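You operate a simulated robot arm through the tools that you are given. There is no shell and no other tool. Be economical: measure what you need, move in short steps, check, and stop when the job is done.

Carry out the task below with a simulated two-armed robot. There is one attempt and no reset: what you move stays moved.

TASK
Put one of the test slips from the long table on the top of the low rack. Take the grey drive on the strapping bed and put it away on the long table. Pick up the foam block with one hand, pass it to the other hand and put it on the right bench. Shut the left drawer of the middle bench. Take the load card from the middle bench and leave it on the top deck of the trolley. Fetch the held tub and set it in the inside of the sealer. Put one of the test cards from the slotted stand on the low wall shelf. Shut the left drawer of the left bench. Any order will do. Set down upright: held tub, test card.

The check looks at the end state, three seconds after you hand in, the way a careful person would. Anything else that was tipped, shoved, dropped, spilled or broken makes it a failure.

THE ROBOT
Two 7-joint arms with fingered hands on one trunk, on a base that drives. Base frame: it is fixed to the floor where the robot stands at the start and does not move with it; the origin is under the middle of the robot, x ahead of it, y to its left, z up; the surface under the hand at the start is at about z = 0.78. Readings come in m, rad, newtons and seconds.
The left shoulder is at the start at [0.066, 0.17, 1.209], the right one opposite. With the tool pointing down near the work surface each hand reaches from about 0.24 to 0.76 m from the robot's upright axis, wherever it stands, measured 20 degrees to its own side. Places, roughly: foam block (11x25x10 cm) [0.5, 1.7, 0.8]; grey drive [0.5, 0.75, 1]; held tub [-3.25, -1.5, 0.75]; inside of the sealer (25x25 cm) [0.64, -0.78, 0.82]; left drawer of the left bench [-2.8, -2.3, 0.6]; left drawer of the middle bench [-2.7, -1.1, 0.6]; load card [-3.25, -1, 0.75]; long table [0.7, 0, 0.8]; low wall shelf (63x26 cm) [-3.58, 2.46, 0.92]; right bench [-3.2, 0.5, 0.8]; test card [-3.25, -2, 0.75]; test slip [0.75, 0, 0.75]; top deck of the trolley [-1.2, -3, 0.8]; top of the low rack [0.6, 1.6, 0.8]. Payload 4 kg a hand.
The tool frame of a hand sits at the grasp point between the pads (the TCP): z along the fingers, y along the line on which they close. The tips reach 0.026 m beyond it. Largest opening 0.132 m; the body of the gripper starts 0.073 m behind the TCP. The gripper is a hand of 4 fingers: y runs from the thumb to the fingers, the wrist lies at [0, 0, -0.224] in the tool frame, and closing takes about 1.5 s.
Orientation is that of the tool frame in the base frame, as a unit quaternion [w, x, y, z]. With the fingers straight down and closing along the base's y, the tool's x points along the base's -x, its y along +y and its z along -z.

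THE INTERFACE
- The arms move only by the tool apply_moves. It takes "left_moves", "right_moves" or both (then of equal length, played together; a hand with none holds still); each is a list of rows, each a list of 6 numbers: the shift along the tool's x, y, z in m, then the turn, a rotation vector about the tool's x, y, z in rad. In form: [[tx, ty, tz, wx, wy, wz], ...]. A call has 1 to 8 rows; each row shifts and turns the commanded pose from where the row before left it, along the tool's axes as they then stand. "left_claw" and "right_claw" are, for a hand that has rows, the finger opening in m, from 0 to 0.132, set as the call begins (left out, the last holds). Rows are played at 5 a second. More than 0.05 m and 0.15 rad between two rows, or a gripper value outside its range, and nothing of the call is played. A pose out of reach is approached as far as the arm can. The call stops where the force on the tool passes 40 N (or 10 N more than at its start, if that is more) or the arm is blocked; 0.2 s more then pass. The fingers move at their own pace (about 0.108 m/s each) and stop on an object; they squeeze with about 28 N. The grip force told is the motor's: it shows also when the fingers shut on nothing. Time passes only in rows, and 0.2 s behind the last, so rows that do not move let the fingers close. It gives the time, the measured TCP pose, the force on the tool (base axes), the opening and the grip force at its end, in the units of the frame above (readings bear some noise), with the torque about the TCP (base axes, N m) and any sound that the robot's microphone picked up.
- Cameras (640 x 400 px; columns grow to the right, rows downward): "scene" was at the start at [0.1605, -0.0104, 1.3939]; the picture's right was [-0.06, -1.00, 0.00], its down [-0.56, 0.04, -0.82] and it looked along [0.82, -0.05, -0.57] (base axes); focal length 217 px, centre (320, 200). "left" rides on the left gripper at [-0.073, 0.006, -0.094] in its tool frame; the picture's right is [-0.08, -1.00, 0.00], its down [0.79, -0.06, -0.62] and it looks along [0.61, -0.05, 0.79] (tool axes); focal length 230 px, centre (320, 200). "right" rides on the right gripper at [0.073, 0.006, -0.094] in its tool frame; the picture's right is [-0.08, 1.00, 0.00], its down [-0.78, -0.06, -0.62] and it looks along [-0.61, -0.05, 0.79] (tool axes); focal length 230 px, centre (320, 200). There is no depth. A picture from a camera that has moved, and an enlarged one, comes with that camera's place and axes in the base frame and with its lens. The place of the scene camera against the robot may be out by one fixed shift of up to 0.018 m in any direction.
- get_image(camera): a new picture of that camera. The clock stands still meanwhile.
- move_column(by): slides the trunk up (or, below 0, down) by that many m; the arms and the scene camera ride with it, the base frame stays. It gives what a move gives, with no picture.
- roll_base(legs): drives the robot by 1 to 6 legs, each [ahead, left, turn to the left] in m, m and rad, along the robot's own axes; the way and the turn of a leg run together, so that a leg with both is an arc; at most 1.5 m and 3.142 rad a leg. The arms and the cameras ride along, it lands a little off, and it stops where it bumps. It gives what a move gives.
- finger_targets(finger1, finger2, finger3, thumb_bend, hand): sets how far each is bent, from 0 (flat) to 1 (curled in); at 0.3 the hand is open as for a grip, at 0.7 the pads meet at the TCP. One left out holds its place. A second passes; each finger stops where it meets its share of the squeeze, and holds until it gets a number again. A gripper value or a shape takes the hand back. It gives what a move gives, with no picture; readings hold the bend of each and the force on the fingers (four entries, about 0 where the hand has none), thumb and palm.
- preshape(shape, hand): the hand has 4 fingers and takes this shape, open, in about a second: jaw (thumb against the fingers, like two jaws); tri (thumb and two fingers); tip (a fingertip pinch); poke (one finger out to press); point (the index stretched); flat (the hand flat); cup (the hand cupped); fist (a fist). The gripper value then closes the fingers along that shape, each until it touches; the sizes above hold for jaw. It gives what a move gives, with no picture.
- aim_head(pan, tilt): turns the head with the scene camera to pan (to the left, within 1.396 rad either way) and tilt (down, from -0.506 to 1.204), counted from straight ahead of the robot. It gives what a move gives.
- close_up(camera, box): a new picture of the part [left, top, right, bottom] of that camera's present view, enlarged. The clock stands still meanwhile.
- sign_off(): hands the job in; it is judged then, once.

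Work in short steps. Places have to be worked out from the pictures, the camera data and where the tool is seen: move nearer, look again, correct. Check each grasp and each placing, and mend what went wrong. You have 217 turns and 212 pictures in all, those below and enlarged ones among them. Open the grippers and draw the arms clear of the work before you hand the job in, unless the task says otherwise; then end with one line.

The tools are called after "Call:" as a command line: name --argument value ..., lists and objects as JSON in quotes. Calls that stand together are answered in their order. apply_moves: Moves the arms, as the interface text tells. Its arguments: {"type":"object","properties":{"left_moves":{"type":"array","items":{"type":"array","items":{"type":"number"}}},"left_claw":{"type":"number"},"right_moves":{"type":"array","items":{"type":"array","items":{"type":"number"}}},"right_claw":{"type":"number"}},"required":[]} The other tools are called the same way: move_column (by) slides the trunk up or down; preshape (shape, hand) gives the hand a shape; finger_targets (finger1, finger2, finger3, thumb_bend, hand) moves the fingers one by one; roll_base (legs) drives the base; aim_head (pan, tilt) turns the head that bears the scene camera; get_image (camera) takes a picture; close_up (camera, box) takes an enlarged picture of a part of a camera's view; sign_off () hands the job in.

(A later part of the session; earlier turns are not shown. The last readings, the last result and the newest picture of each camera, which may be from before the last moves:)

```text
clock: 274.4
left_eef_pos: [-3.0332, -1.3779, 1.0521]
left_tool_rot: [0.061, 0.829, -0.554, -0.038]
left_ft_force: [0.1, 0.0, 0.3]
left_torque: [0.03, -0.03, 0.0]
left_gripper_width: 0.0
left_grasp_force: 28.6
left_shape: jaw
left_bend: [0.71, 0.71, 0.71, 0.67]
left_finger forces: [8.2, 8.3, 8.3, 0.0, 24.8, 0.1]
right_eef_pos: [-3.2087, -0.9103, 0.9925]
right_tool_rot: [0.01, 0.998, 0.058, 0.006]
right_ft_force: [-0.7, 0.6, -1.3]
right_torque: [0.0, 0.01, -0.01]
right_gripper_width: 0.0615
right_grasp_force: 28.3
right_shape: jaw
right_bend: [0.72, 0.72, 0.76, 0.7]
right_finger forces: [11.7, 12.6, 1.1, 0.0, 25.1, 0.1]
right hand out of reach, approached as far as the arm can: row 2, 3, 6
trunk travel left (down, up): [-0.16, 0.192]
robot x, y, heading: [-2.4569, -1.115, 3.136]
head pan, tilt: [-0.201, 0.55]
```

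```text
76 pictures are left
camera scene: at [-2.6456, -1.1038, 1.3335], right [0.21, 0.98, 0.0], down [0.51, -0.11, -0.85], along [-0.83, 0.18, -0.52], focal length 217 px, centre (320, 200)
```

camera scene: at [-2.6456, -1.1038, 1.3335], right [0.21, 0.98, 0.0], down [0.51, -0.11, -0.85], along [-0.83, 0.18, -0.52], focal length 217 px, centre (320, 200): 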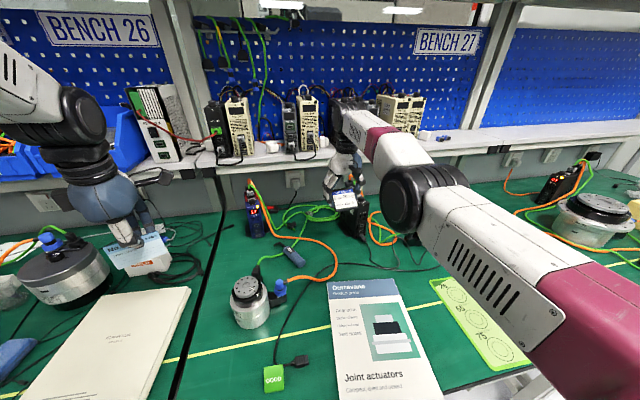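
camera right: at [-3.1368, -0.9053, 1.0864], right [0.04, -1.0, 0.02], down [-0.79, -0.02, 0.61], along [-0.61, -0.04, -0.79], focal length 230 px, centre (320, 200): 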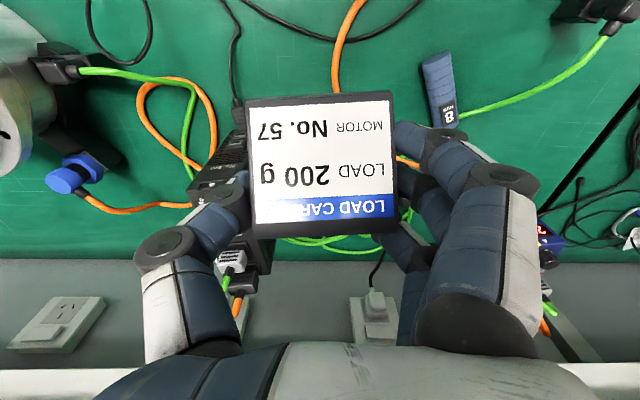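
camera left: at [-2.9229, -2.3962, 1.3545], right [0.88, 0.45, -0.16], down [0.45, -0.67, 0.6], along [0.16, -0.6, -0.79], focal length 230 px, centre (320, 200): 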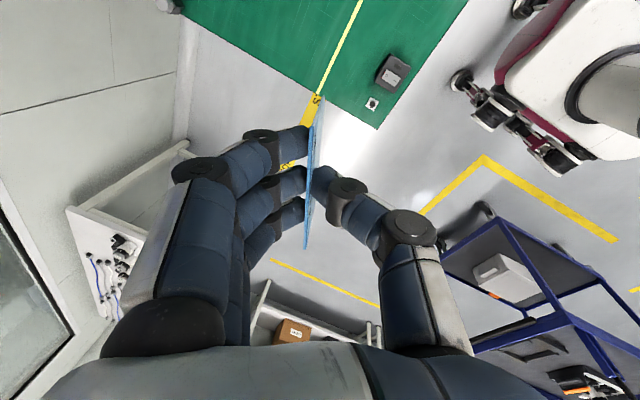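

Load card is held. I back off, raise the trunk, and turn left to face the trolley.

Call:
roll_base --legs '[[-0.4, 0, 0]]'

Call:
move_column --by 0.1

Call:
roll_base --legs '[[-0.3, 0, 0], [0, 0, 1.57]]'

Call:
aim_head --pan 0.2 --tilt 0.4

Call:
get_image --camera "scene"

```text
clock: 277.0
left_eef_pos: [-2.6256, -1.3823, 1.0524]
left_tool_rot: [0.061, 0.83, -0.553, -0.038]
left_ft_force: [-0.3, 0.4, -0.4]
left_torque: [0.02, 0.0, -0.04]
left_gripper_width: 0.0
left_grasp_force: 28.0
left_shape: jaw
left_bend: [0.71, 0.71, 0.71, 0.67]
left_finger forces: [8.3, 8.3, 8.3, 0.1, 24.9, 0.0]
right_eef_pos: [-2.8031, -0.9141, 0.9927]
right_tool_rot: [0.01, 0.998, 0.058, 0.005]
right_ft_force: [-0.5, 0.7, -0.9]
right_torque: [0.01, 0.01, -0.01]
right_gripper_width: 0.0613
right_grasp_force: 27.8
right_shape: jaw
right_bend: [0.72, 0.72, 0.76, 0.7]
right_finger forces: [11.7, 12.7, 1.1, 0.1, 25.0, 0.0]
trunk travel left (down, up): [-0.16, 0.192]
robot x, y, heading: [-2.0542, -1.1234, 3.136]
head pan, tilt: [-0.201, 0.55]
```

```text
clock: 278.3
left_eef_pos: [-2.625, -1.3818, 1.1523]
left_tool_rot: [0.061, 0.83, -0.553, -0.037]
left_ft_force: [-1.0, -0.2, -0.2]
left_torque: [-0.03, 0.01, 0.05]
left_gripper_width: 0.0
left_grasp_force: 28.3
left_shape: jaw
left_bend: [0.71, 0.71, 0.71, 0.67]
left_finger forces: [8.2, 8.4, 8.3, 0.0, 24.9, 0.0]
right_eef_pos: [-2.7782, -0.9144, 1.1977]
right_tool_rot: [0.006, 0.996, 0.06, -0.072]
right_ft_force: [0.6, -0.4, -0.6]
right_torque: [0.0, 0.01, -0.01]
right_gripper_width: 0.0613
right_grasp_force: 28.3
right_shape: jaw
right_bend: [0.72, 0.72, 0.76, 0.7]
right_finger forces: [11.9, 12.7, 1.0, 0.0, 25.1, 0.0]
trunk travel left (down, up): [-0.26, 0.092]
robot x, y, heading: [-2.0515, -1.1237, 3.139]
head pan, tilt: [-0.201, 0.55]
```

```text
clock: 284.1
left_eef_pos: [-1.5071, -1.7007, 1.1535]
left_tool_rot: [0.071, 0.98, 0.187, 0.015]
left_ft_force: [-0.3, 0.6, 0.7]
left_torque: [0.01, -0.01, -0.02]
left_gripper_width: 0.0
left_grasp_force: 28.4
left_shape: jaw
left_bend: [0.71, 0.71, 0.71, 0.67]
left_finger forces: [8.1, 8.2, 8.1, 0.0, 24.4, 0.0]
right_eef_pos: [-1.9778, -1.8441, 1.198]
right_tool_rot: [0.055, 0.669, 0.74, -0.047]
right_ft_force: [0.5, -0.6, -2.2]
right_torque: [-0.01, 0.05, 0.01]
right_gripper_width: 0.0611
right_grasp_force: 28.2
right_shape: jaw
right_bend: [0.72, 0.72, 0.76, 0.7]
right_finger forces: [11.6, 12.7, 1.0, 0.0, 24.9, 0.0]
trunk travel left (down, up): [-0.26, 0.092]
robot x, y, heading: [-1.7537, -1.1244, -1.595]
head pan, tilt: [-0.201, 0.55]
```

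```text
clock: 285.0
left_eef_pos: [-1.506, -1.7031, 1.1529]
left_tool_rot: [0.071, 0.98, 0.185, 0.015]
left_ft_force: [-0.8, 0.7, -0.2]
left_torque: [-0.06, 0.01, -0.01]
left_gripper_width: 0.0
left_grasp_force: 28.1
left_shape: jaw
left_bend: [0.71, 0.71, 0.71, 0.67]
left_finger forces: [8.1, 8.1, 8.2, 0.0, 24.4, 0.0]
right_eef_pos: [-1.9787, -1.8426, 1.1999]
right_tool_rot: [0.055, 0.669, 0.739, -0.048]
right_ft_force: [-0.3, 0.2, -0.2]
right_torque: [0.02, 0.0, 0.05]
right_gripper_width: 0.0612
right_grasp_force: 28.4
right_shape: jaw
right_bend: [0.72, 0.72, 0.76, 0.7]
right_finger forces: [11.6, 12.7, 0.9, 0.1, 24.9, 0.1]
trunk travel left (down, up): [-0.26, 0.092]
robot x, y, heading: [-1.7536, -1.1229, -1.599]
head pan, tilt: [0.201, 0.4]
```

```text
75 pictures are left
camera scene: at [-1.7313, -1.2665, 1.4504], right [-0.98, -0.17, 0.0], down [-0.07, 0.38, -0.92], along [0.16, -0.91, -0.39], focal length 217 px, centre (320, 200)
```

scene: 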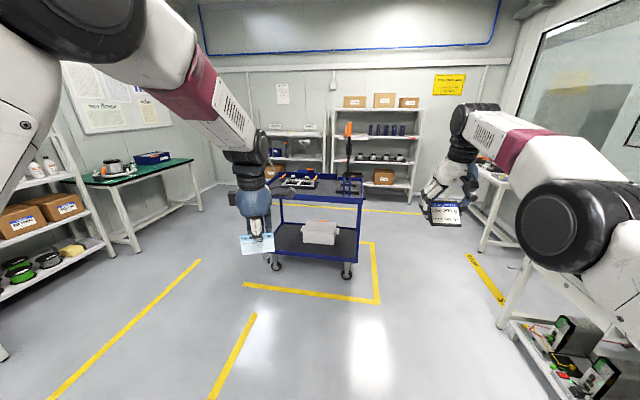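

The trolley stands ahead-left. I approach it and look at the top deck.

Call:
roll_base --legs '[[0.85, 0.45, 0.03]]'

Call:
aim_head --pan 0.0 --tilt 0.5

Call:
get_image --camera "scene"

```text
clock: 290.0
left_eef_pos: [-1.0506, -2.5471, 1.1525]
left_tool_rot: [0.071, 0.977, 0.202, 0.016]
left_ft_force: [-0.3, -0.5, 0.1]
left_torque: [-0.02, 0.01, -0.02]
left_gripper_width: 0.0003
left_grasp_force: 28.9
left_shape: jaw
left_bend: [0.71, 0.71, 0.71, 0.67]
left_finger forces: [8.1, 8.1, 8.1, 0.1, 24.4, 0.1]
right_eef_pos: [-1.5161, -2.7047, 1.1977]
right_tool_rot: [0.056, 0.657, 0.75, -0.046]
right_ft_force: [0.7, 0.7, -0.1]
right_torque: [0.02, 0.03, 0.0]
right_gripper_width: 0.0614
right_grasp_force: 27.6
right_shape: jaw
right_bend: [0.72, 0.72, 0.76, 0.7]
right_finger forces: [11.6, 12.7, 0.8, 0.1, 24.9, 0.0]
trunk travel left (down, up): [-0.26, 0.092]
robot x, y, heading: [-1.3225, -1.9777, -1.565]
head pan, tilt: [0.201, 0.4]
```

```text
clock: 290.7
left_eef_pos: [-1.0514, -2.5467, 1.1531]
left_tool_rot: [0.07, 0.977, 0.202, 0.016]
left_ft_force: [-0.1, 0.5, -0.4]
left_torque: [0.0, 0.01, -0.03]
left_gripper_width: 0.0
left_grasp_force: 28.1
left_shape: jaw
left_bend: [0.71, 0.71, 0.71, 0.67]
left_finger forces: [8.1, 8.2, 8.1, 0.1, 24.4, 0.0]
right_eef_pos: [-1.5168, -2.7034, 1.1985]
right_tool_rot: [0.056, 0.656, 0.751, -0.047]
right_ft_force: [0.2, -0.4, -0.1]
right_torque: [-0.04, -0.02, 0.01]
right_gripper_width: 0.0613
right_grasp_force: 28.0
right_shape: jaw
right_bend: [0.72, 0.72, 0.76, 0.7]
right_finger forces: [11.6, 12.6, 0.9, 0.0, 24.9, 0.1]
trunk travel left (down, up): [-0.26, 0.092]
robot x, y, heading: [-1.319, -1.9745, -1.565]
head pan, tilt: [0.0, 0.499]
```

```text
74 pictures are left
camera scene: at [-1.3078, -2.12, 1.4413], right [-1.0, -0.01, 0.0], down [0.0, 0.48, -0.88], along [0.01, -0.88, -0.48], focal length 217 px, centre (320, 200)
```

scene: 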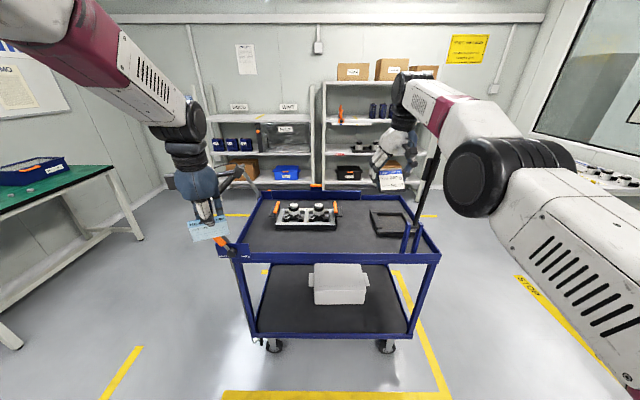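

Deck: x≈-1.70…-0.97, y≈-2.81…-3.36, with a free front strip. I straighten the right hand, shift it toward the centre, and drive closer.

Call:
apply_moves --right_moves '[[0, 0.045, 0, 0, 0.073, 0], [0, 0.047, 0, 0, 0.073, 0], [0, 0.047, 0, 0, 0, 0], [0, 0.047, 0, 0, 0, 0], [0, 0, 0, 0, 0, 0]]'

Call:
roll_base --legs '[[0.27, 0, 0]]'

Call:
aim_head --pan 0.0 --tilt 0.7

Call:
get_image --camera "scene"

Call:
get_image --camera "right"

```text
clock: 291.9
left_eef_pos: [-1.0507, -2.5469, 1.1533]
left_tool_rot: [0.07, 0.977, 0.202, 0.016]
left_ft_force: [-1.0, -0.5, 0.4]
left_torque: [0.01, 0.0, -0.01]
left_gripper_width: 0.0001
left_grasp_force: 27.8
left_shape: jaw
left_bend: [0.71, 0.71, 0.71, 0.67]
left_finger forces: [8.1, 8.2, 8.1, 0.0, 24.4, 0.1]
right_eef_pos: [-1.3609, -2.6439, 1.1896]
right_tool_rot: [0.001, 0.659, 0.752, 0.002]
right_ft_force: [-0.5, -0.2, -0.5]
right_torque: [0.05, 0.01, -0.01]
right_gripper_width: 0.0613
right_grasp_force: 28.4
right_shape: jaw
right_bend: [0.72, 0.72, 0.76, 0.7]
right_finger forces: [11.8, 12.6, 0.8, 0.0, 25.1, 0.0]
right hand out of reach, approached as far as the arm can: row 1, 2, 3, 4
trunk travel left (down, up): [-0.26, 0.092]
robot x, y, heading: [-1.3182, -1.9748, -1.561]
head pan, tilt: [0.0, 0.499]
```

```text
clock: 293.8
left_eef_pos: [-1.0474, -2.8138, 1.1529]
left_tool_rot: [0.071, 0.977, 0.203, 0.017]
left_ft_force: [0.0, 0.2, 0.8]
left_torque: [0.01, 0.01, -0.04]
left_gripper_width: 0.0
left_grasp_force: 28.0
left_shape: jaw
left_bend: [0.71, 0.71, 0.71, 0.67]
left_finger forces: [8.1, 8.0, 8.0, 0.0, 24.4, 0.1]
right_eef_pos: [-1.3587, -2.9121, 1.1898]
right_tool_rot: [0.0, 0.658, 0.753, 0.002]
right_ft_force: [-1.2, 0.5, -1.0]
right_torque: [0.0, 0.0, -0.02]
right_gripper_width: 0.0615
right_grasp_force: 27.8
right_shape: jaw
right_bend: [0.72, 0.72, 0.76, 0.7]
right_finger forces: [11.8, 12.7, 0.8, 0.0, 25.1, 0.1]
trunk travel left (down, up): [-0.26, 0.092]
robot x, y, heading: [-1.3183, -2.2414, -1.565]
head pan, tilt: [0.0, 0.499]
```

```text
clock: 294.5
left_eef_pos: [-1.0487, -2.8138, 1.1529]
left_tool_rot: [0.071, 0.977, 0.203, 0.017]
left_ft_force: [0.3, -0.8, 0.2]
left_torque: [-0.04, 0.02, -0.01]
left_gripper_width: 0.0
left_grasp_force: 28.0
left_shape: jaw
left_bend: [0.71, 0.71, 0.71, 0.67]
left_finger forces: [8.1, 8.1, 8.1, 0.0, 24.4, 0.1]
right_eef_pos: [-1.358, -2.9104, 1.19]
right_tool_rot: [0.0, 0.658, 0.753, 0.001]
right_ft_force: [-0.4, 0.4, -0.8]
right_torque: [-0.03, 0.0, -0.03]
right_gripper_width: 0.0616
right_grasp_force: 28.1
right_shape: jaw
right_bend: [0.72, 0.72, 0.76, 0.7]
right_finger forces: [11.8, 12.7, 0.9, 0.1, 25.1, 0.0]
trunk travel left (down, up): [-0.26, 0.092]
robot x, y, heading: [-1.3158, -2.2464, -1.567]
head pan, tilt: [0.0, 0.7]
```

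```text
73 pictures are left
camera scene: at [-1.3059, -2.3809, 1.4237], right [-1.0, -0.01, 0.0], down [-0.01, 0.64, -0.77], along [0.01, -0.77, -0.64], focal length 217 px, centre (320, 200)
```

scene: 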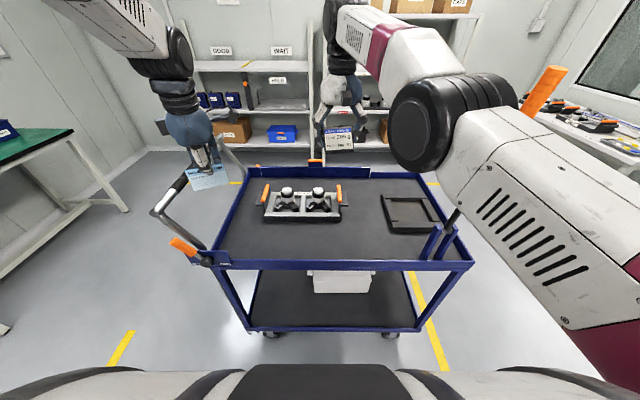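

```text
72 pictures are left
camera right: at [-1.362, -2.8378, 1.283], right [1.0, 0.06, 0.0], down [0.04, -0.79, 0.62], along [0.04, -0.61, -0.79], focal length 230 px, centre (320, 200)
```

right: 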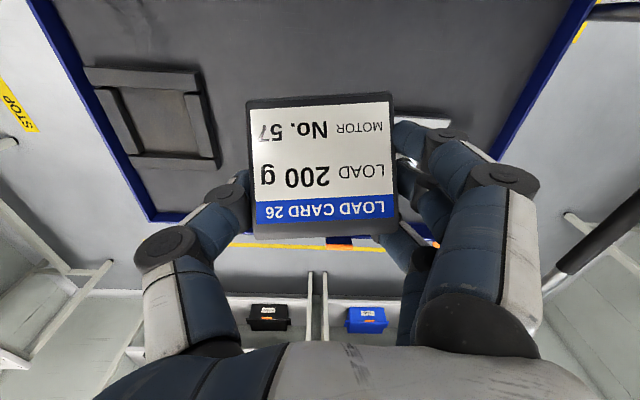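

Free spot on the deck: block centre ≈(-1.41, -2.90). I shift and lower.

Call:
apply_moves --right_moves '[[0, -0.048, 0, 0, 0, 0], [0, 0, 0.04, 0, 0, 0], [0, 0, 0.04, 0, 0, 0], [0, 0, 0.04, 0, 0, 0], [0, 0, 0.04, 0, 0, 0], [0, 0, 0.04, 0, 0, 0], [0, 0, 0.04, 0, 0, 0], [0, 0, 0, 0, 0, 0]]'

Call:
get_image --camera "scene"

Call:
get_image --camera "right"

```text
clock: 296.3
left_eef_pos: [-1.0489, -2.8135, 1.1526]
left_tool_rot: [0.071, 0.977, 0.202, 0.017]
left_ft_force: [-0.2, -0.2, 0.3]
left_torque: [0.03, 0.02, 0.02]
left_gripper_width: 0.0
left_grasp_force: 27.6
left_shape: jaw
left_bend: [0.71, 0.71, 0.71, 0.67]
left_finger forces: [8.1, 8.2, 8.1, 0.1, 24.4, 0.0]
right_eef_pos: [-1.3974, -2.9378, 0.9537]
right_tool_rot: [0.0, 0.658, 0.753, 0.001]
right_ft_force: [-0.1, 0.9, -0.3]
right_torque: [-0.02, -0.02, 0.02]
right_gripper_width: 0.0613
right_grasp_force: 27.9
right_shape: jaw
right_bend: [0.72, 0.72, 0.76, 0.7]
right_finger forces: [11.8, 12.7, 0.9, 0.1, 24.9, 0.1]
right hand out of reach, approached as far as the arm can: row 1, 2, 3, 4
trunk travel left (down, up): [-0.26, 0.092]
robot x, y, heading: [-1.3179, -2.2436, -1.564]
head pan, tilt: [0.0, 0.7]
```

```text
71 pictures are left
camera scene: at [-1.3058, -2.3809, 1.4237], right [-1.0, -0.01, 0.0], down [-0.01, 0.64, -0.77], along [0.01, -0.77, -0.64], focal length 217 px, centre (320, 200)
```

scene: 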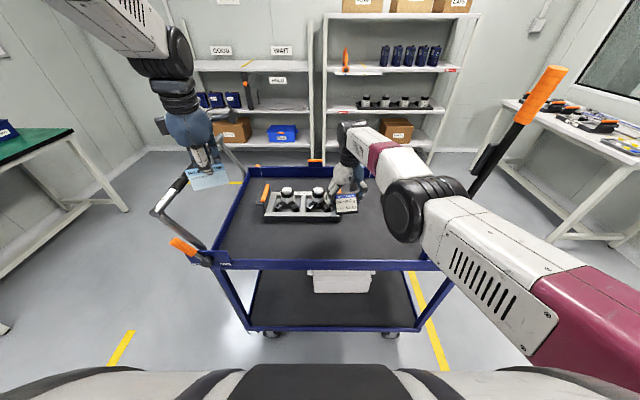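

```text
70 pictures are left
camera right: at [-1.4017, -2.8656, 1.0466], right [1.0, 0.06, 0.0], down [0.04, -0.79, 0.62], along [0.04, -0.61, -0.79], focal length 230 px, centre (320, 200)
```

right: 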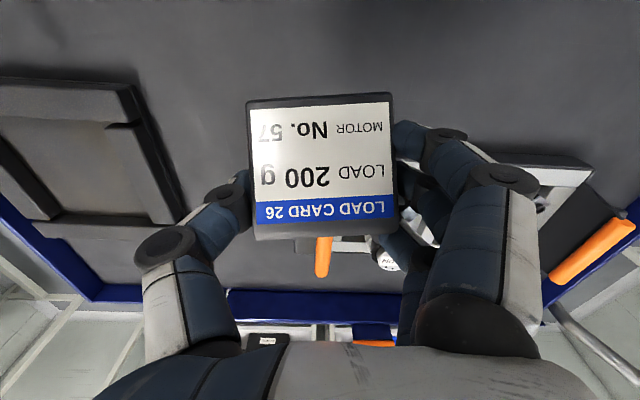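

The tray is close to the fingers; I shift back 3 cm toward me and 2 cm away, then lower to contact.

Call:
apply_moves --right_moves '[[0.015, -0.012, 0, 0, 0, 0], [0.018, -0.012, 0, 0, 0, 0], [0, 0, 0.03, 0, 0, 0], [0, 0, 0.03, 0, 0, 0], [0, 0, 0.02, 0, 0, 0], [0, 0, 0, 0, 0, 0]]'

Call:
get_image --camera "right"

Call:
close_up --camera "scene" --box '[220, 140, 460, 280]'

```text
clock: 297.7
left_eef_pos: [-1.048, -2.8142, 1.1534]
left_tool_rot: [0.07, 0.977, 0.202, 0.016]
left_ft_force: [0.3, 0.3, 0.0]
left_torque: [0.0, 0.04, 0.02]
left_gripper_width: 0.0
left_grasp_force: 28.0
left_shape: jaw
left_bend: [0.71, 0.71, 0.71, 0.67]
left_finger forces: [8.2, 8.1, 8.1, 0.0, 24.4, 0.0]
right_eef_pos: [-1.424, -2.9332, 0.8726]
right_tool_rot: [0.002, 0.659, 0.752, 0.001]
right_ft_force: [-0.6, -1.6, -0.8]
right_torque: [-0.01, -0.02, 0.02]
right_gripper_width: 0.0612
right_grasp_force: 28.0
right_shape: jaw
right_bend: [0.72, 0.72, 0.76, 0.7]
right_finger forces: [11.8, 12.8, 0.7, 0.1, 24.9, 0.1]
right hand out of reach, approached as far as the arm can: row 1, 2, 4
trunk travel left (down, up): [-0.26, 0.092]
robot x, y, heading: [-1.3143, -2.2384, -1.563]
head pan, tilt: [0.0, 0.7]
```

```text
69 pictures are left
camera right: at [-1.4278, -2.8598, 0.9654], right [1.0, 0.06, 0.0], down [0.04, -0.78, 0.62], along [0.04, -0.62, -0.79], focal length 230 px, centre (320, 200)
```

right: 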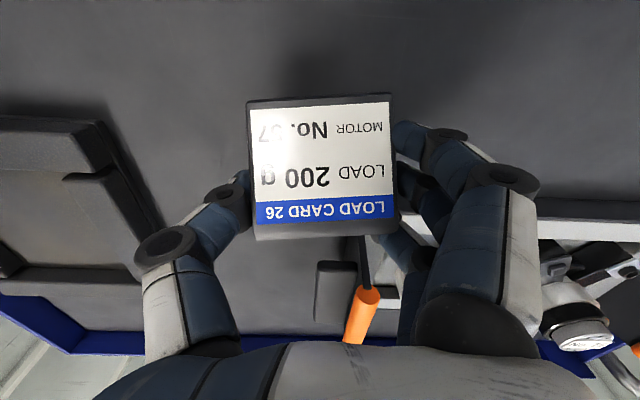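

```text
2.67 times, centred on (340, 210) of scene
camera zoom: at [-1.306, -2.3812, 1.4236], right [-1.0, -0.01, 0.0], down [0.0, 0.64, -0.76], along [0.01, -0.76, -0.64], focal length 580 px, centre (267, 173)
```

zoom: 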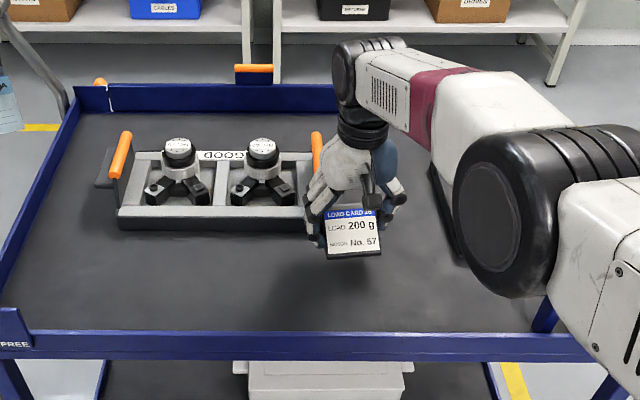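

I shift a bit more toward me to clear the tray, then lower gently.

Call:
apply_moves --right_moves '[[0.02, -0.005, 0, 0, 0, 0], [0.01, -0.005, 0.01, 0, 0, 0], [0, 0, 0.008, 0, 0, 0], [0, 0, 0.008, 0, 0, 0], [0, 0, 0.006, 0, 0, 0], [0, 0, 0.006, 0, 0, 0]]'

Call:
close_up --camera "scene" --box '[220, 140, 460, 280]'

```text
clock: 299.1
left_eef_pos: [-1.0476, -2.8127, 1.1534]
left_tool_rot: [0.07, 0.977, 0.203, 0.017]
left_ft_force: [0.7, 0.2, 0.7]
left_torque: [0.02, 0.01, -0.04]
left_gripper_width: 0.0
left_grasp_force: 28.1
left_shape: jaw
left_bend: [0.71, 0.71, 0.71, 0.67]
left_finger forces: [8.1, 8.2, 8.0, 0.0, 24.4, 0.0]
right_eef_pos: [-1.437, -2.9067, 0.833]
right_tool_rot: [0.001, 0.659, 0.753, 0.002]
right_ft_force: [-0.2, 0.7, 0.8]
right_torque: [0.06, -0.06, 0.01]
right_gripper_width: 0.061
right_grasp_force: 27.7
right_shape: jaw
right_bend: [0.72, 0.72, 0.76, 0.7]
right_finger forces: [11.8, 12.8, 1.1, 0.0, 24.9, 0.0]
trunk travel left (down, up): [-0.26, 0.092]
robot x, y, heading: [-1.3194, -2.242, -1.565]
head pan, tilt: [0.0, 0.7]
```

```text
2.67 times, centred on (340, 210) of scene
camera zoom: at [-1.3059, -2.3811, 1.4236], right [-1.0, -0.01, 0.0], down [-0.01, 0.64, -0.76], along [0.01, -0.76, -0.64], focal length 580 px, centre (267, 173)
```

zoom: 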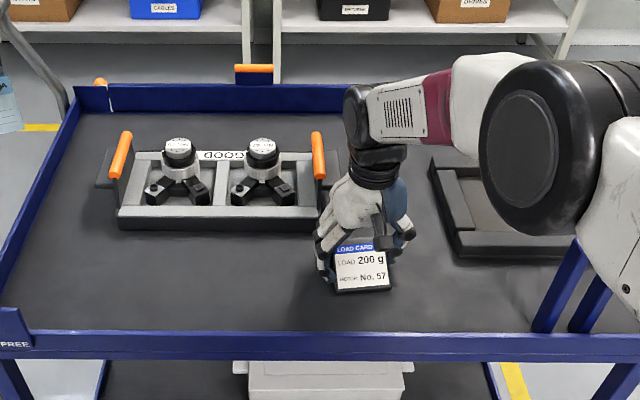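

Well placed now. Lower further to contact.

Call:
apply_moves --right_moves '[[0, 0, 0.006, 0, 0, 0], [0, 0, 0.006, 0, 0, 0], [0, 0, 0.006, 0, 0, 0], [0, 0, 0.006, 0, 0, 0], [0, 0, 0.006, 0, 0, 0], [0, 0, 0.006, 0, 0, 0], [0, 0, 0.006, 0, 0, 0]]'

Call:
close_up --camera "scene" --box '[280, 180, 400, 280]'

```text
clock: 299.8
left_eef_pos: [-1.0485, -2.8116, 1.1553]
left_tool_rot: [0.072, 0.977, 0.201, 0.017]
left_ft_force: [-0.2, 0.1, 1.0]
left_torque: [0.0, 0.01, 0.04]
left_gripper_width: 0.0
left_grasp_force: 28.3
left_shape: jaw
left_bend: [0.71, 0.71, 0.71, 0.67]
left_finger forces: [8.1, 8.0, 8.2, 0.0, 24.6, 0.0]
right_eef_pos: [-1.4378, -2.9099, 0.8281]
right_tool_rot: [0.005, 0.659, 0.752, -0.003]
right_ft_force: [-2.5, 11.9, 26.8]
right_torque: [0.41, -0.08, 0.0]
right_gripper_width: 0.0603
right_grasp_force: 28.2
right_shape: jaw
right_bend: [0.72, 0.72, 0.77, 0.72]
right_finger forces: [12.9, 13.5, 1.2, 0.0, 27.3, 0.0]
trunk travel left (down, up): [-0.26, 0.092]
robot x, y, heading: [-1.3185, -2.2461, -1.567]
head pan, tilt: [0.0, 0.7]
stopped in row 3 (right hand): the force on the tool passed its limit at 43 N (the readings are from after the stop); the commanded pose is now the measured one
```

```text
4.00 times, centred on (340, 230) of scene
camera zoom: at [-1.3057, -2.3778, 1.424], right [-1.0, -0.01, 0.0], down [0.0, 0.64, -0.77], along [0.01, -0.77, -0.64], focal length 869 px, centre (240, 80)
```

zoom: 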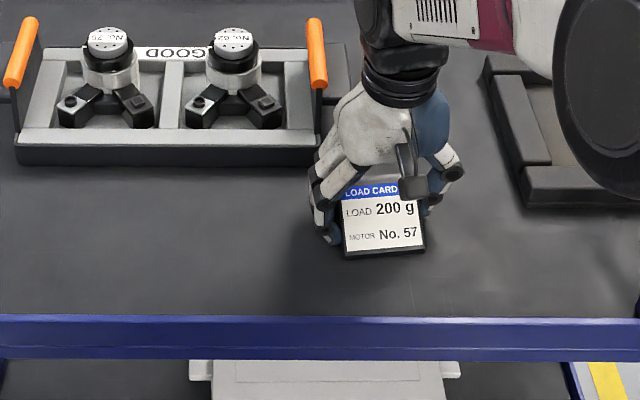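

Contact made. I relieve and release, then lift.

Call:
apply_moves --right_moves '[[0, 0, -0.003, 0, 0, 0], [0, 0, 0, 0, 0, 0], [0, 0, 0, 0, 0, 0]]'

Call:
apply_moves --right_moves '[[0, 0, 0, 0, 0, 0], [0, 0, 0, 0, 0, 0], [0, 0, 0, 0, 0, 0], [0, 0, -0.02, 0, 0, 0], [0, 0, -0.04, 0, 0, 0], [0, 0, -0.045, 0, 0, 0], [0, 0, -0.045, 0, 0, 0], [0, 0, -0.045, 0, 0, 0]]' --right_claw 0.1

Call:
close_up --camera "scene" --box '[220, 140, 460, 280]'

```text
clock: 300.6
left_eef_pos: [-1.0485, -2.8111, 1.1531]
left_tool_rot: [0.072, 0.977, 0.202, 0.018]
left_ft_force: [0.1, -0.5, 0.6]
left_torque: [0.0, -0.01, 0.02]
left_gripper_width: 0.0
left_grasp_force: 27.8
left_shape: jaw
left_bend: [0.71, 0.71, 0.71, 0.67]
left_finger forces: [8.2, 8.0, 8.2, 0.0, 24.5, 0.0]
right_eef_pos: [-1.4376, -2.9096, 0.829]
right_tool_rot: [0.003, 0.659, 0.752, -0.003]
right_ft_force: [-1.7, 6.3, 18.8]
right_torque: [0.23, -0.03, -0.01]
right_gripper_width: 0.0608
right_grasp_force: 28.1
right_shape: jaw
right_bend: [0.72, 0.72, 0.77, 0.72]
right_finger forces: [12.9, 13.3, 1.5, 0.0, 27.2, 0.0]
trunk travel left (down, up): [-0.26, 0.092]
robot x, y, heading: [-1.3172, -2.2422, -1.563]
head pan, tilt: [0.0, 0.7]
```

```text
clock: 302.4
left_eef_pos: [-1.0487, -2.8136, 1.153]
left_tool_rot: [0.071, 0.977, 0.203, 0.016]
left_ft_force: [0.8, 0.6, 0.6]
left_torque: [-0.01, 0.0, 0.03]
left_gripper_width: 0.0002
left_grasp_force: 28.0
left_shape: jaw
left_bend: [0.71, 0.71, 0.71, 0.67]
left_finger forces: [8.2, 8.2, 8.2, 0.1, 24.6, 0.1]
right_eef_pos: [-1.4408, -2.9071, 1.0233]
right_tool_rot: [0.004, 0.658, 0.753, -0.002]
right_ft_force: [0.9, -0.4, 0.5]
right_torque: [-0.01, 0.02, 0.03]
right_gripper_width: 0.0998
right_grasp_force: 0.1
right_shape: jaw
right_bend: [0.63, 0.63, 0.63, 0.59]
right_finger forces: [0.1, 0.1, 0.0, 0.0, 0.0, 0.0]
trunk travel left (down, up): [-0.26, 0.092]
robot x, y, heading: [-1.3144, -2.2377, -1.561]
head pan, tilt: [0.0, 0.7]
```

```text
2.67 times, centred on (340, 210) of scene
camera zoom: at [-1.3059, -2.3802, 1.4237], right [-1.0, -0.01, 0.0], down [0.0, 0.64, -0.77], along [0.01, -0.77, -0.64], focal length 580 px, centre (267, 173)
```

zoom: 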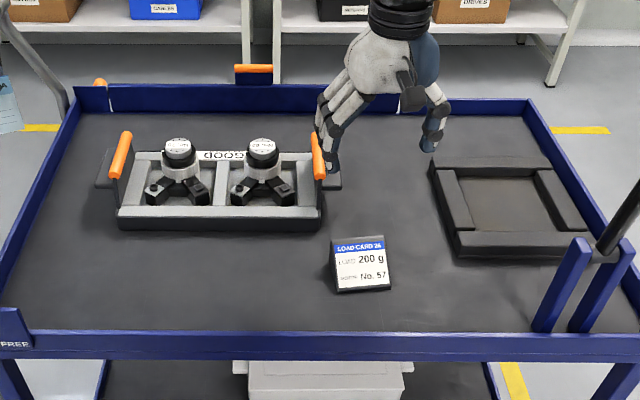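

Load card stands on the deck. Next the HELD tub with the right hand: back off, turn to the benches and approach.

Call:
move_column --by 0.09

Call:
roll_base --legs '[[-0.42, 0, 0], [0, 0, -1.57], [0.85, 0, 0]]'

Call:
aim_head --pan 0.0 --tilt 0.5

Call:
get_image --camera "scene"

```text
clock: 303.7
left_eef_pos: [-1.0479, -2.8144, 1.2426]
left_tool_rot: [0.07, 0.977, 0.203, 0.017]
left_ft_force: [0.6, -1.2, 0.1]
left_torque: [0.02, -0.01, -0.03]
left_gripper_width: 0.0
left_grasp_force: 27.5
left_shape: jaw
left_bend: [0.71, 0.71, 0.71, 0.67]
left_finger forces: [8.2, 8.2, 8.2, 0.1, 24.6, 0.0]
right_eef_pos: [-1.4381, -2.909, 1.1123]
right_tool_rot: [0.003, 0.658, 0.753, -0.003]
right_ft_force: [-0.3, 0.4, 0.8]
right_torque: [0.01, 0.0, 0.0]
right_gripper_width: 0.0998
right_grasp_force: 0.1
right_shape: jaw
right_bend: [0.63, 0.63, 0.63, 0.59]
right_finger forces: [0.1, 0.0, 0.0, 0.0, 0.1, 0.0]
trunk travel left (down, up): [-0.35, 0.002]
robot x, y, heading: [-1.3165, -2.2435, -1.565]
head pan, tilt: [0.0, 0.7]
```

```text
clock: 314.3
left_eef_pos: [-2.7461, -2.0814, 1.2427]
left_tool_rot: [0.062, 0.833, -0.549, -0.038]
left_ft_force: [0.0, -0.1, -0.1]
left_torque: [0.0, -0.03, 0.03]
left_gripper_width: 0.0002
left_grasp_force: 28.1
left_shape: jaw
left_bend: [0.71, 0.71, 0.71, 0.67]
left_finger forces: [8.0, 8.0, 8.0, 0.0, 23.9, 0.0]
right_eef_pos: [-2.8401, -1.6912, 1.112]
right_tool_rot: [-0.001, 0.998, 0.065, -0.005]
right_ft_force: [-0.3, -0.4, 0.7]
right_torque: [0.04, 0.0, 0.03]
right_gripper_width: 0.0998
right_grasp_force: 0.0
right_shape: jaw
right_bend: [0.63, 0.63, 0.63, 0.59]
right_finger forces: [0.0, 0.0, 0.0, 0.0, 0.0, 0.0]
trunk travel left (down, up): [-0.35, 0.002]
robot x, y, heading: [-2.1766, -1.8112, -3.14]
head pan, tilt: [0.0, 0.7]
```

```text
clock: 315.0
left_eef_pos: [-2.7448, -2.0802, 1.2426]
left_tool_rot: [0.061, 0.833, -0.548, -0.038]
left_ft_force: [0.6, -0.2, 0.4]
left_torque: [0.01, -0.05, 0.03]
left_gripper_width: 0.0004
left_grasp_force: 28.4
left_shape: jaw
left_bend: [0.71, 0.71, 0.71, 0.67]
left_finger forces: [8.0, 8.0, 8.0, 0.0, 24.0, 0.0]
right_eef_pos: [-2.8389, -1.69, 1.1126]
right_tool_rot: [0.001, 0.998, 0.064, -0.005]
right_ft_force: [0.5, 0.0, -0.5]
right_torque: [-0.01, -0.01, 0.0]
right_gripper_width: 0.0997
right_grasp_force: 0.1
right_shape: jaw
right_bend: [0.63, 0.63, 0.63, 0.59]
right_finger forces: [0.1, 0.0, 0.0, 0.0, 0.0, 0.0]
trunk travel left (down, up): [-0.35, 0.002]
robot x, y, heading: [-2.172, -1.8107, -3.139]
head pan, tilt: [0.0, 0.499]
```

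```text
64 pictures are left
camera scene: at [-2.2958, -1.8193, 1.5314], right [0.0, 1.0, 0.0], down [0.48, 0.0, -0.88], along [-0.88, 0.0, -0.48], focal length 217 px, centre (320, 200)
```

scene: 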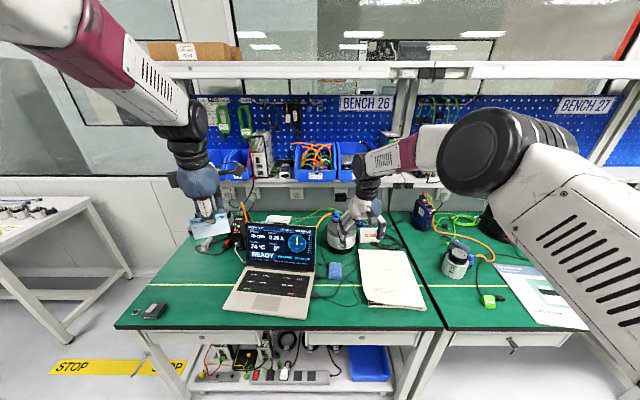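

I go closer and use the right hand camera on the tub.

Call:
roll_base --legs '[[0.26, 0, 0]]'

Call:
get_image --camera "right"

```text
clock: 316.9
left_eef_pos: [-3.0036, -2.0798, 1.2435]
left_tool_rot: [0.062, 0.832, -0.55, -0.038]
left_ft_force: [0.0, -0.3, -0.5]
left_torque: [0.01, -0.04, 0.0]
left_gripper_width: 0.0
left_grasp_force: 28.5
left_shape: jaw
left_bend: [0.71, 0.71, 0.71, 0.67]
left_finger forces: [8.0, 8.0, 8.0, 0.0, 24.1, 0.1]
right_eef_pos: [-3.0961, -1.6891, 1.1111]
right_tool_rot: [0.0, 0.998, 0.064, -0.005]
right_ft_force: [0.2, -0.2, -0.3]
right_torque: [0.0, 0.01, 0.02]
right_gripper_width: 0.0999
right_grasp_force: 0.1
right_shape: jaw
right_bend: [0.63, 0.63, 0.63, 0.59]
right_finger forces: [0.0, 0.1, 0.0, 0.0, 0.1, 0.0]
trunk travel left (down, up): [-0.35, 0.002]
robot x, y, heading: [-2.4338, -1.8129, -3.136]
head pan, tilt: [0.0, 0.499]
```

```text
63 pictures are left
camera right: at [-3.0224, -1.6863, 1.2043], right [0.05, -1.0, 0.0], down [-0.78, -0.04, 0.62], along [-0.62, -0.03, -0.78], focal length 230 px, centre (320, 200)
```

right: 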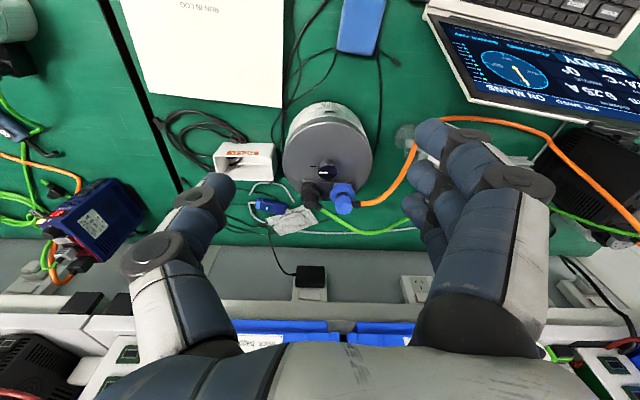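

Call:
close_up --camera "right" --box '[150, 100, 400, 260]'

```text
2.50 times, centred on (275, 180) of right
camera zoom: at [-3.0224, -1.6863, 1.2043], right [0.05, -1.0, 0.0], down [-0.78, -0.04, 0.62], along [-0.62, -0.03, -0.78], focal length 575 px, centre (432, 250)
```

zoom: 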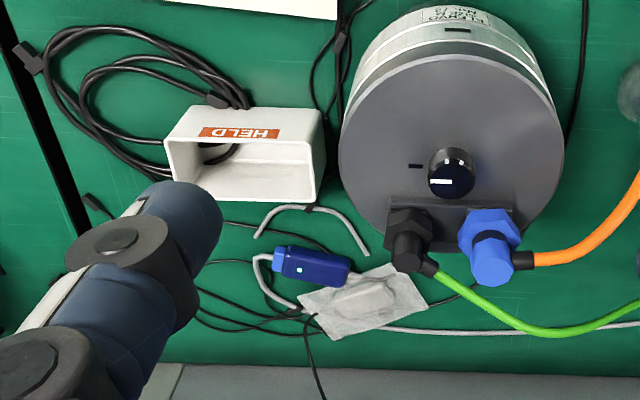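

The HELD tub: x≈-3.238…-3.293, y≈-1.49…-1.61, rim z≈0.807. I'll pinch its near wall (thumb inside). I shift right, turn left so the right shoulder comes forward, then turn the right hand 90°.

Call:
roll_base --legs '[[0.03, -0.16, 0], [0, 0, 0.4]]'

Call:
apply_moves --right_moves '[[0, 0, 0, 0, 0, -0.15], [0, 0, 0, 0, 0, -0.15], [0, 0, 0, 0, 0, -0.15], [0, 0, 0, 0, 0, -0.15], [0, 0, 0, 0, 0, -0.15], [0, 0, 0, 0, 0, -0.15], [0, 0, 0, 0, 0, -0.15], [0, 0, 0, 0, 0, -0.15]]' --right_claw 0.045

Call:
apply_moves --right_moves '[[0, 0, 0, 0, 0, -0.15], [0, 0, 0, 0, 0, -0.15], [0, 0, 0, 0, 0, -0.15], [0, 0, 0, 0, 0, -0.15], [0, 0, 0, 0, 0, -0.1], [0, 0, 0, 0, 0, 0]]'

```text
clock: 320.1
left_eef_pos: [-2.8802, -2.1238, 1.2425]
left_tool_rot: [0.067, 0.926, -0.369, -0.026]
left_ft_force: [0.5, -1.3, 0.2]
left_torque: [0.02, 0.0, -0.01]
left_gripper_width: 0.0001
left_grasp_force: 28.5
left_shape: jaw
left_bend: [0.71, 0.71, 0.71, 0.67]
left_finger forces: [8.0, 7.9, 7.9, 0.0, 23.9, 0.1]
right_eef_pos: [-3.1209, -1.8027, 1.1118]
right_tool_rot: [0.001, 0.965, 0.264, -0.004]
right_ft_force: [-0.3, -0.3, -0.2]
right_torque: [-0.01, 0.0, -0.01]
right_gripper_width: 0.0997
right_grasp_force: 0.0
right_shape: jaw
right_bend: [0.63, 0.63, 0.63, 0.59]
right_finger forces: [0.0, 0.0, 0.1, 0.1, 0.0, 0.0]
trunk travel left (down, up): [-0.35, 0.002]
robot x, y, heading: [-2.4581, -1.6509, -2.731]
head pan, tilt: [0.0, 0.499]
```

```text
clock: 321.9
left_eef_pos: [-2.8803, -2.1225, 1.2436]
left_tool_rot: [0.068, 0.926, -0.37, -0.025]
left_ft_force: [0.3, -0.5, 0.2]
left_torque: [0.02, 0.01, -0.02]
left_gripper_width: 0.0001
left_grasp_force: 27.8
left_shape: jaw
left_bend: [0.71, 0.71, 0.71, 0.67]
left_finger forces: [7.9, 7.9, 7.9, 0.0, 23.8, 0.0]
right_eef_pos: [-3.1211, -1.8031, 1.1123]
right_tool_rot: [-0.001, 0.646, 0.763, -0.005]
right_ft_force: [-0.3, 0.4, -0.1]
right_torque: [-0.01, 0.03, 0.0]
right_gripper_width: 0.0455
right_grasp_force: 0.1
right_shape: jaw
right_bend: [0.73, 0.73, 0.73, 0.7]
right_finger forces: [0.0, 0.0, 0.0, 0.0, 0.0, 0.1]
trunk travel left (down, up): [-0.35, 0.002]
robot x, y, heading: [-2.4575, -1.6517, -2.731]
head pan, tilt: [0.0, 0.499]
```

```text
clock: 323.3
left_eef_pos: [-2.8803, -2.1234, 1.2435]
left_tool_rot: [0.067, 0.927, -0.369, -0.026]
left_ft_force: [-0.3, -0.5, 0.0]
left_torque: [0.01, -0.02, 0.01]
left_gripper_width: 0.0001
left_grasp_force: 27.7
left_shape: jaw
left_bend: [0.71, 0.71, 0.71, 0.67]
left_finger forces: [7.9, 7.9, 7.9, 0.1, 23.8, 0.0]
right_eef_pos: [-3.1214, -1.8029, 1.1112]
right_tool_rot: [-0.003, 0.346, 0.938, -0.004]
right_ft_force: [0.6, 0.5, -0.3]
right_torque: [0.03, 0.01, 0.03]
right_gripper_width: 0.0456
right_grasp_force: 0.1
right_shape: jaw
right_bend: [0.73, 0.73, 0.73, 0.7]
right_finger forces: [0.0, 0.0, 0.0, 0.0, 0.0, 0.0]
trunk travel left (down, up): [-0.35, 0.002]
robot x, y, heading: [-2.4596, -1.6536, -2.732]
head pan, tilt: [0.0, 0.499]
```

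I over-rotated; I turn back to align the closing direction with x, and move over near the tub's front.

Call:
apply_moves --right_moves '[[0, 0, 0, 0, 0, 0.144], [0, 0, 0, 0, 0, 0.144], [0, 0, 0, 0, 0, 0.144], [0, 0, 0, 0, 0, 0.144], [0, 0, 0, 0, 0, 0.144], [0, 0, 0, 0, 0, 0.144], [0.045, -0.01, 0, 0, 0, 0], [0.045, -0.01, 0, 0, 0, 0]]'

Call:
apply_moves --right_moves '[[0.045, -0.012, 0, 0, 0, 0], [0.045, -0.012, 0, 0, 0, 0], [0.045, -0.012, 0, 0, 0, 0], [0.013, -0.012, 0, 0.075, 0, 0], [0, 0, 0, 0.075, 0, 0], [0, 0, 0, 0, 0, 0]]'

Call:
move_column --by -0.15

Call:
get_image --camera "right"

```text
clock: 325.1
left_eef_pos: [-2.8805, -2.1244, 1.2442]
left_tool_rot: [0.068, 0.926, -0.369, -0.025]
left_ft_force: [0.4, -0.1, 0.1]
left_torque: [0.01, -0.01, -0.02]
left_gripper_width: 0.0002
left_grasp_force: 28.3
left_shape: jaw
left_bend: [0.71, 0.71, 0.71, 0.67]
left_finger forces: [7.9, 8.0, 8.0, 0.1, 24.0, 0.1]
right_eef_pos: [-3.1393, -1.711, 1.1107]
right_tool_rot: [-0.001, 0.708, 0.706, -0.004]
right_ft_force: [-0.4, 0.3, 0.5]
right_torque: [-0.03, 0.03, 0.01]
right_gripper_width: 0.0456
right_grasp_force: 0.0
right_shape: jaw
right_bend: [0.73, 0.73, 0.73, 0.7]
right_finger forces: [0.0, 0.0, 0.0, 0.0, 0.1, 0.0]
trunk travel left (down, up): [-0.35, 0.002]
robot x, y, heading: [-2.462, -1.6514, -2.731]
head pan, tilt: [0.0, 0.499]
```

```text
clock: 326.5
left_eef_pos: [-2.8806, -2.1244, 1.2432]
left_tool_rot: [0.067, 0.926, -0.37, -0.025]
left_ft_force: [-0.5, 0.2, -0.1]
left_torque: [-0.01, -0.04, 0.02]
left_gripper_width: 0.0001
left_grasp_force: 27.8
left_shape: jaw
left_bend: [0.71, 0.71, 0.71, 0.67]
left_finger forces: [8.0, 8.0, 7.9, 0.0, 23.9, 0.0]
right_eef_pos: [-3.1893, -1.5653, 1.1113]
right_tool_rot: [-0.053, 0.705, 0.705, -0.057]
right_ft_force: [-0.5, 0.4, -0.5]
right_torque: [-0.03, -0.04, 0.02]
right_gripper_width: 0.0453
right_grasp_force: 0.1
right_shape: jaw
right_bend: [0.73, 0.73, 0.73, 0.7]
right_finger forces: [0.1, 0.0, 0.0, 0.0, 0.0, 0.0]
trunk travel left (down, up): [-0.35, 0.002]
robot x, y, heading: [-2.4568, -1.6531, -2.734]
head pan, tilt: [0.0, 0.499]
```

```text
clock: 328.3
left_eef_pos: [-2.88, -2.1235, 1.0946]
left_tool_rot: [0.068, 0.926, -0.369, -0.025]
left_ft_force: [-0.8, 0.9, -0.1]
left_torque: [-0.01, 0.04, 0.01]
left_gripper_width: 0.0002
left_grasp_force: 27.8
left_shape: jaw
left_bend: [0.71, 0.71, 0.71, 0.67]
left_finger forces: [8.1, 8.0, 8.0, 0.1, 23.9, 0.1]
right_eef_pos: [-3.189, -1.5649, 0.9625]
right_tool_rot: [-0.054, 0.705, 0.705, -0.058]
right_ft_force: [-0.1, 0.3, 0.1]
right_torque: [-0.02, 0.01, -0.03]
right_gripper_width: 0.0455
right_grasp_force: 0.1
right_shape: jaw
right_bend: [0.73, 0.73, 0.73, 0.7]
right_finger forces: [0.0, 0.0, 0.0, 0.1, 0.1, 0.0]
trunk travel left (down, up): [-0.2, 0.152]
robot x, y, heading: [-2.462, -1.6534, -2.736]
head pan, tilt: [0.0, 0.499]
```

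```text
61 pictures are left
camera right: at [-3.168, -1.4912, 1.0531], right [0.98, -0.08, -0.16], down [0.04, -0.78, 0.62], along [-0.17, -0.62, -0.77], focal length 230 px, centre (320, 200)
```

right: 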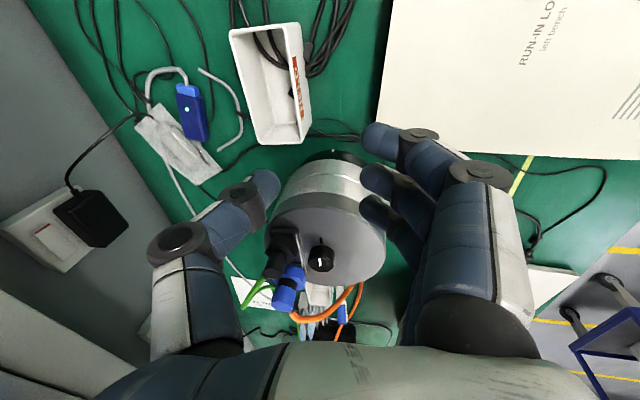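

Near wall rim at x≈-3.230. I descend along a diagonal so the thumb enters the tub, stopping just above the rim for a check.

Call:
apply_moves --right_moves '[[0.003, -0.004, 0.041, 0, 0, 0], [0.003, -0.004, 0.041, 0, 0, 0], [0.003, -0.003, 0.035, 0, 0, 0], [0, 0, 0, 0, 0, 0]]'

Call:
get_image --camera "right"

```text
clock: 329.3
left_eef_pos: [-2.8808, -2.1248, 1.0925]
left_tool_rot: [0.068, 0.927, -0.369, -0.025]
left_ft_force: [0.9, -0.5, -0.5]
left_torque: [0.0, 0.0, 0.01]
left_gripper_width: 0.0
left_grasp_force: 28.3
left_shape: jaw
left_bend: [0.71, 0.71, 0.71, 0.67]
left_finger forces: [8.0, 8.0, 8.1, 0.0, 23.9, 0.0]
right_eef_pos: [-3.2177, -1.5552, 0.8481]
right_tool_rot: [-0.055, 0.705, 0.705, -0.058]
right_ft_force: [0.1, 0.3, 0.7]
right_torque: [0.0, -0.02, 0.0]
right_gripper_width: 0.0454
right_grasp_force: 0.0
right_shape: jaw
right_bend: [0.73, 0.73, 0.73, 0.7]
right_finger forces: [0.0, 0.0, 0.0, 0.1, 0.1, 0.1]
trunk travel left (down, up): [-0.2, 0.152]
robot x, y, heading: [-2.4623, -1.6545, -2.73]
head pan, tilt: [0.0, 0.499]
```

```text
60 pictures are left
camera right: at [-3.1973, -1.4827, 0.9382], right [0.98, -0.08, -0.16], down [0.04, -0.78, 0.62], along [-0.17, -0.62, -0.77], focal length 230 px, centre (320, 200)
```

right: 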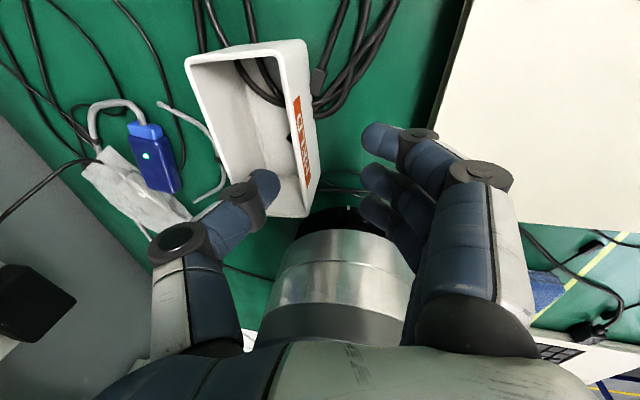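

Wall line at x≈-3.237. I correct x first, then lower straight down.

Call:
apply_moves --right_moves '[[-0.005, -0.0153, 0.0024, 0, 0, 0], [0, 0, 0, 0, 0, 0], [0, 0.0025, 0.0155, 0, 0, 0], [0, 0.0025, 0.0155, 0, 0, 0], [0, 0.0025, 0.0155, 0, 0, 0], [0, 0, 0, 0, 0, 0]]' --right_claw 0.036

Call:
get_image --camera "right"

```text
clock: 330.7
left_eef_pos: [-2.8809, -2.1233, 1.092]
left_tool_rot: [0.067, 0.926, -0.37, -0.026]
left_ft_force: [0.8, 0.2, 0.3]
left_torque: [0.01, -0.04, -0.01]
left_gripper_width: 0.0
left_grasp_force: 27.7
left_shape: jaw
left_bend: [0.71, 0.71, 0.71, 0.67]
left_finger forces: [8.0, 8.1, 8.1, 0.0, 23.9, 0.1]
right_eef_pos: [-3.2364, -1.5606, 0.8002]
right_tool_rot: [-0.054, 0.706, 0.704, -0.057]
right_ft_force: [-0.4, -0.5, -0.4]
right_torque: [0.0, 0.0, 0.01]
right_gripper_width: 0.0365
right_grasp_force: 0.1
right_shape: jaw
right_bend: [0.73, 0.73, 0.73, 0.7]
right_finger forces: [0.0, 0.0, 0.1, 0.1, 0.0, 0.0]
trunk travel left (down, up): [-0.2, 0.152]
robot x, y, heading: [-2.4618, -1.6582, -2.73]
head pan, tilt: [0.0, 0.499]
```

```text
59 pictures are left
camera right: at [-3.2145, -1.4879, 0.8908], right [0.98, -0.08, -0.16], down [0.04, -0.78, 0.62], along [-0.17, -0.62, -0.77], focal length 230 px, centre (320, 200)
```

right: 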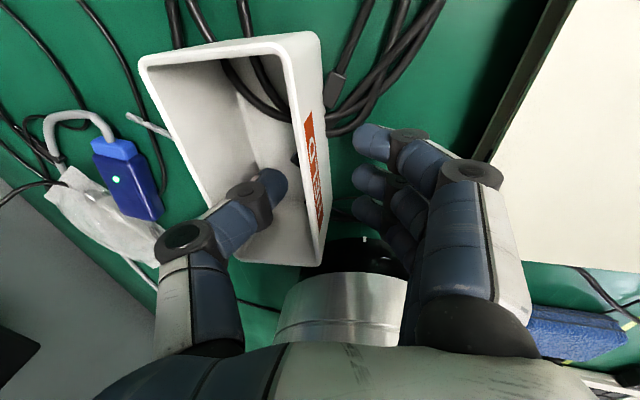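

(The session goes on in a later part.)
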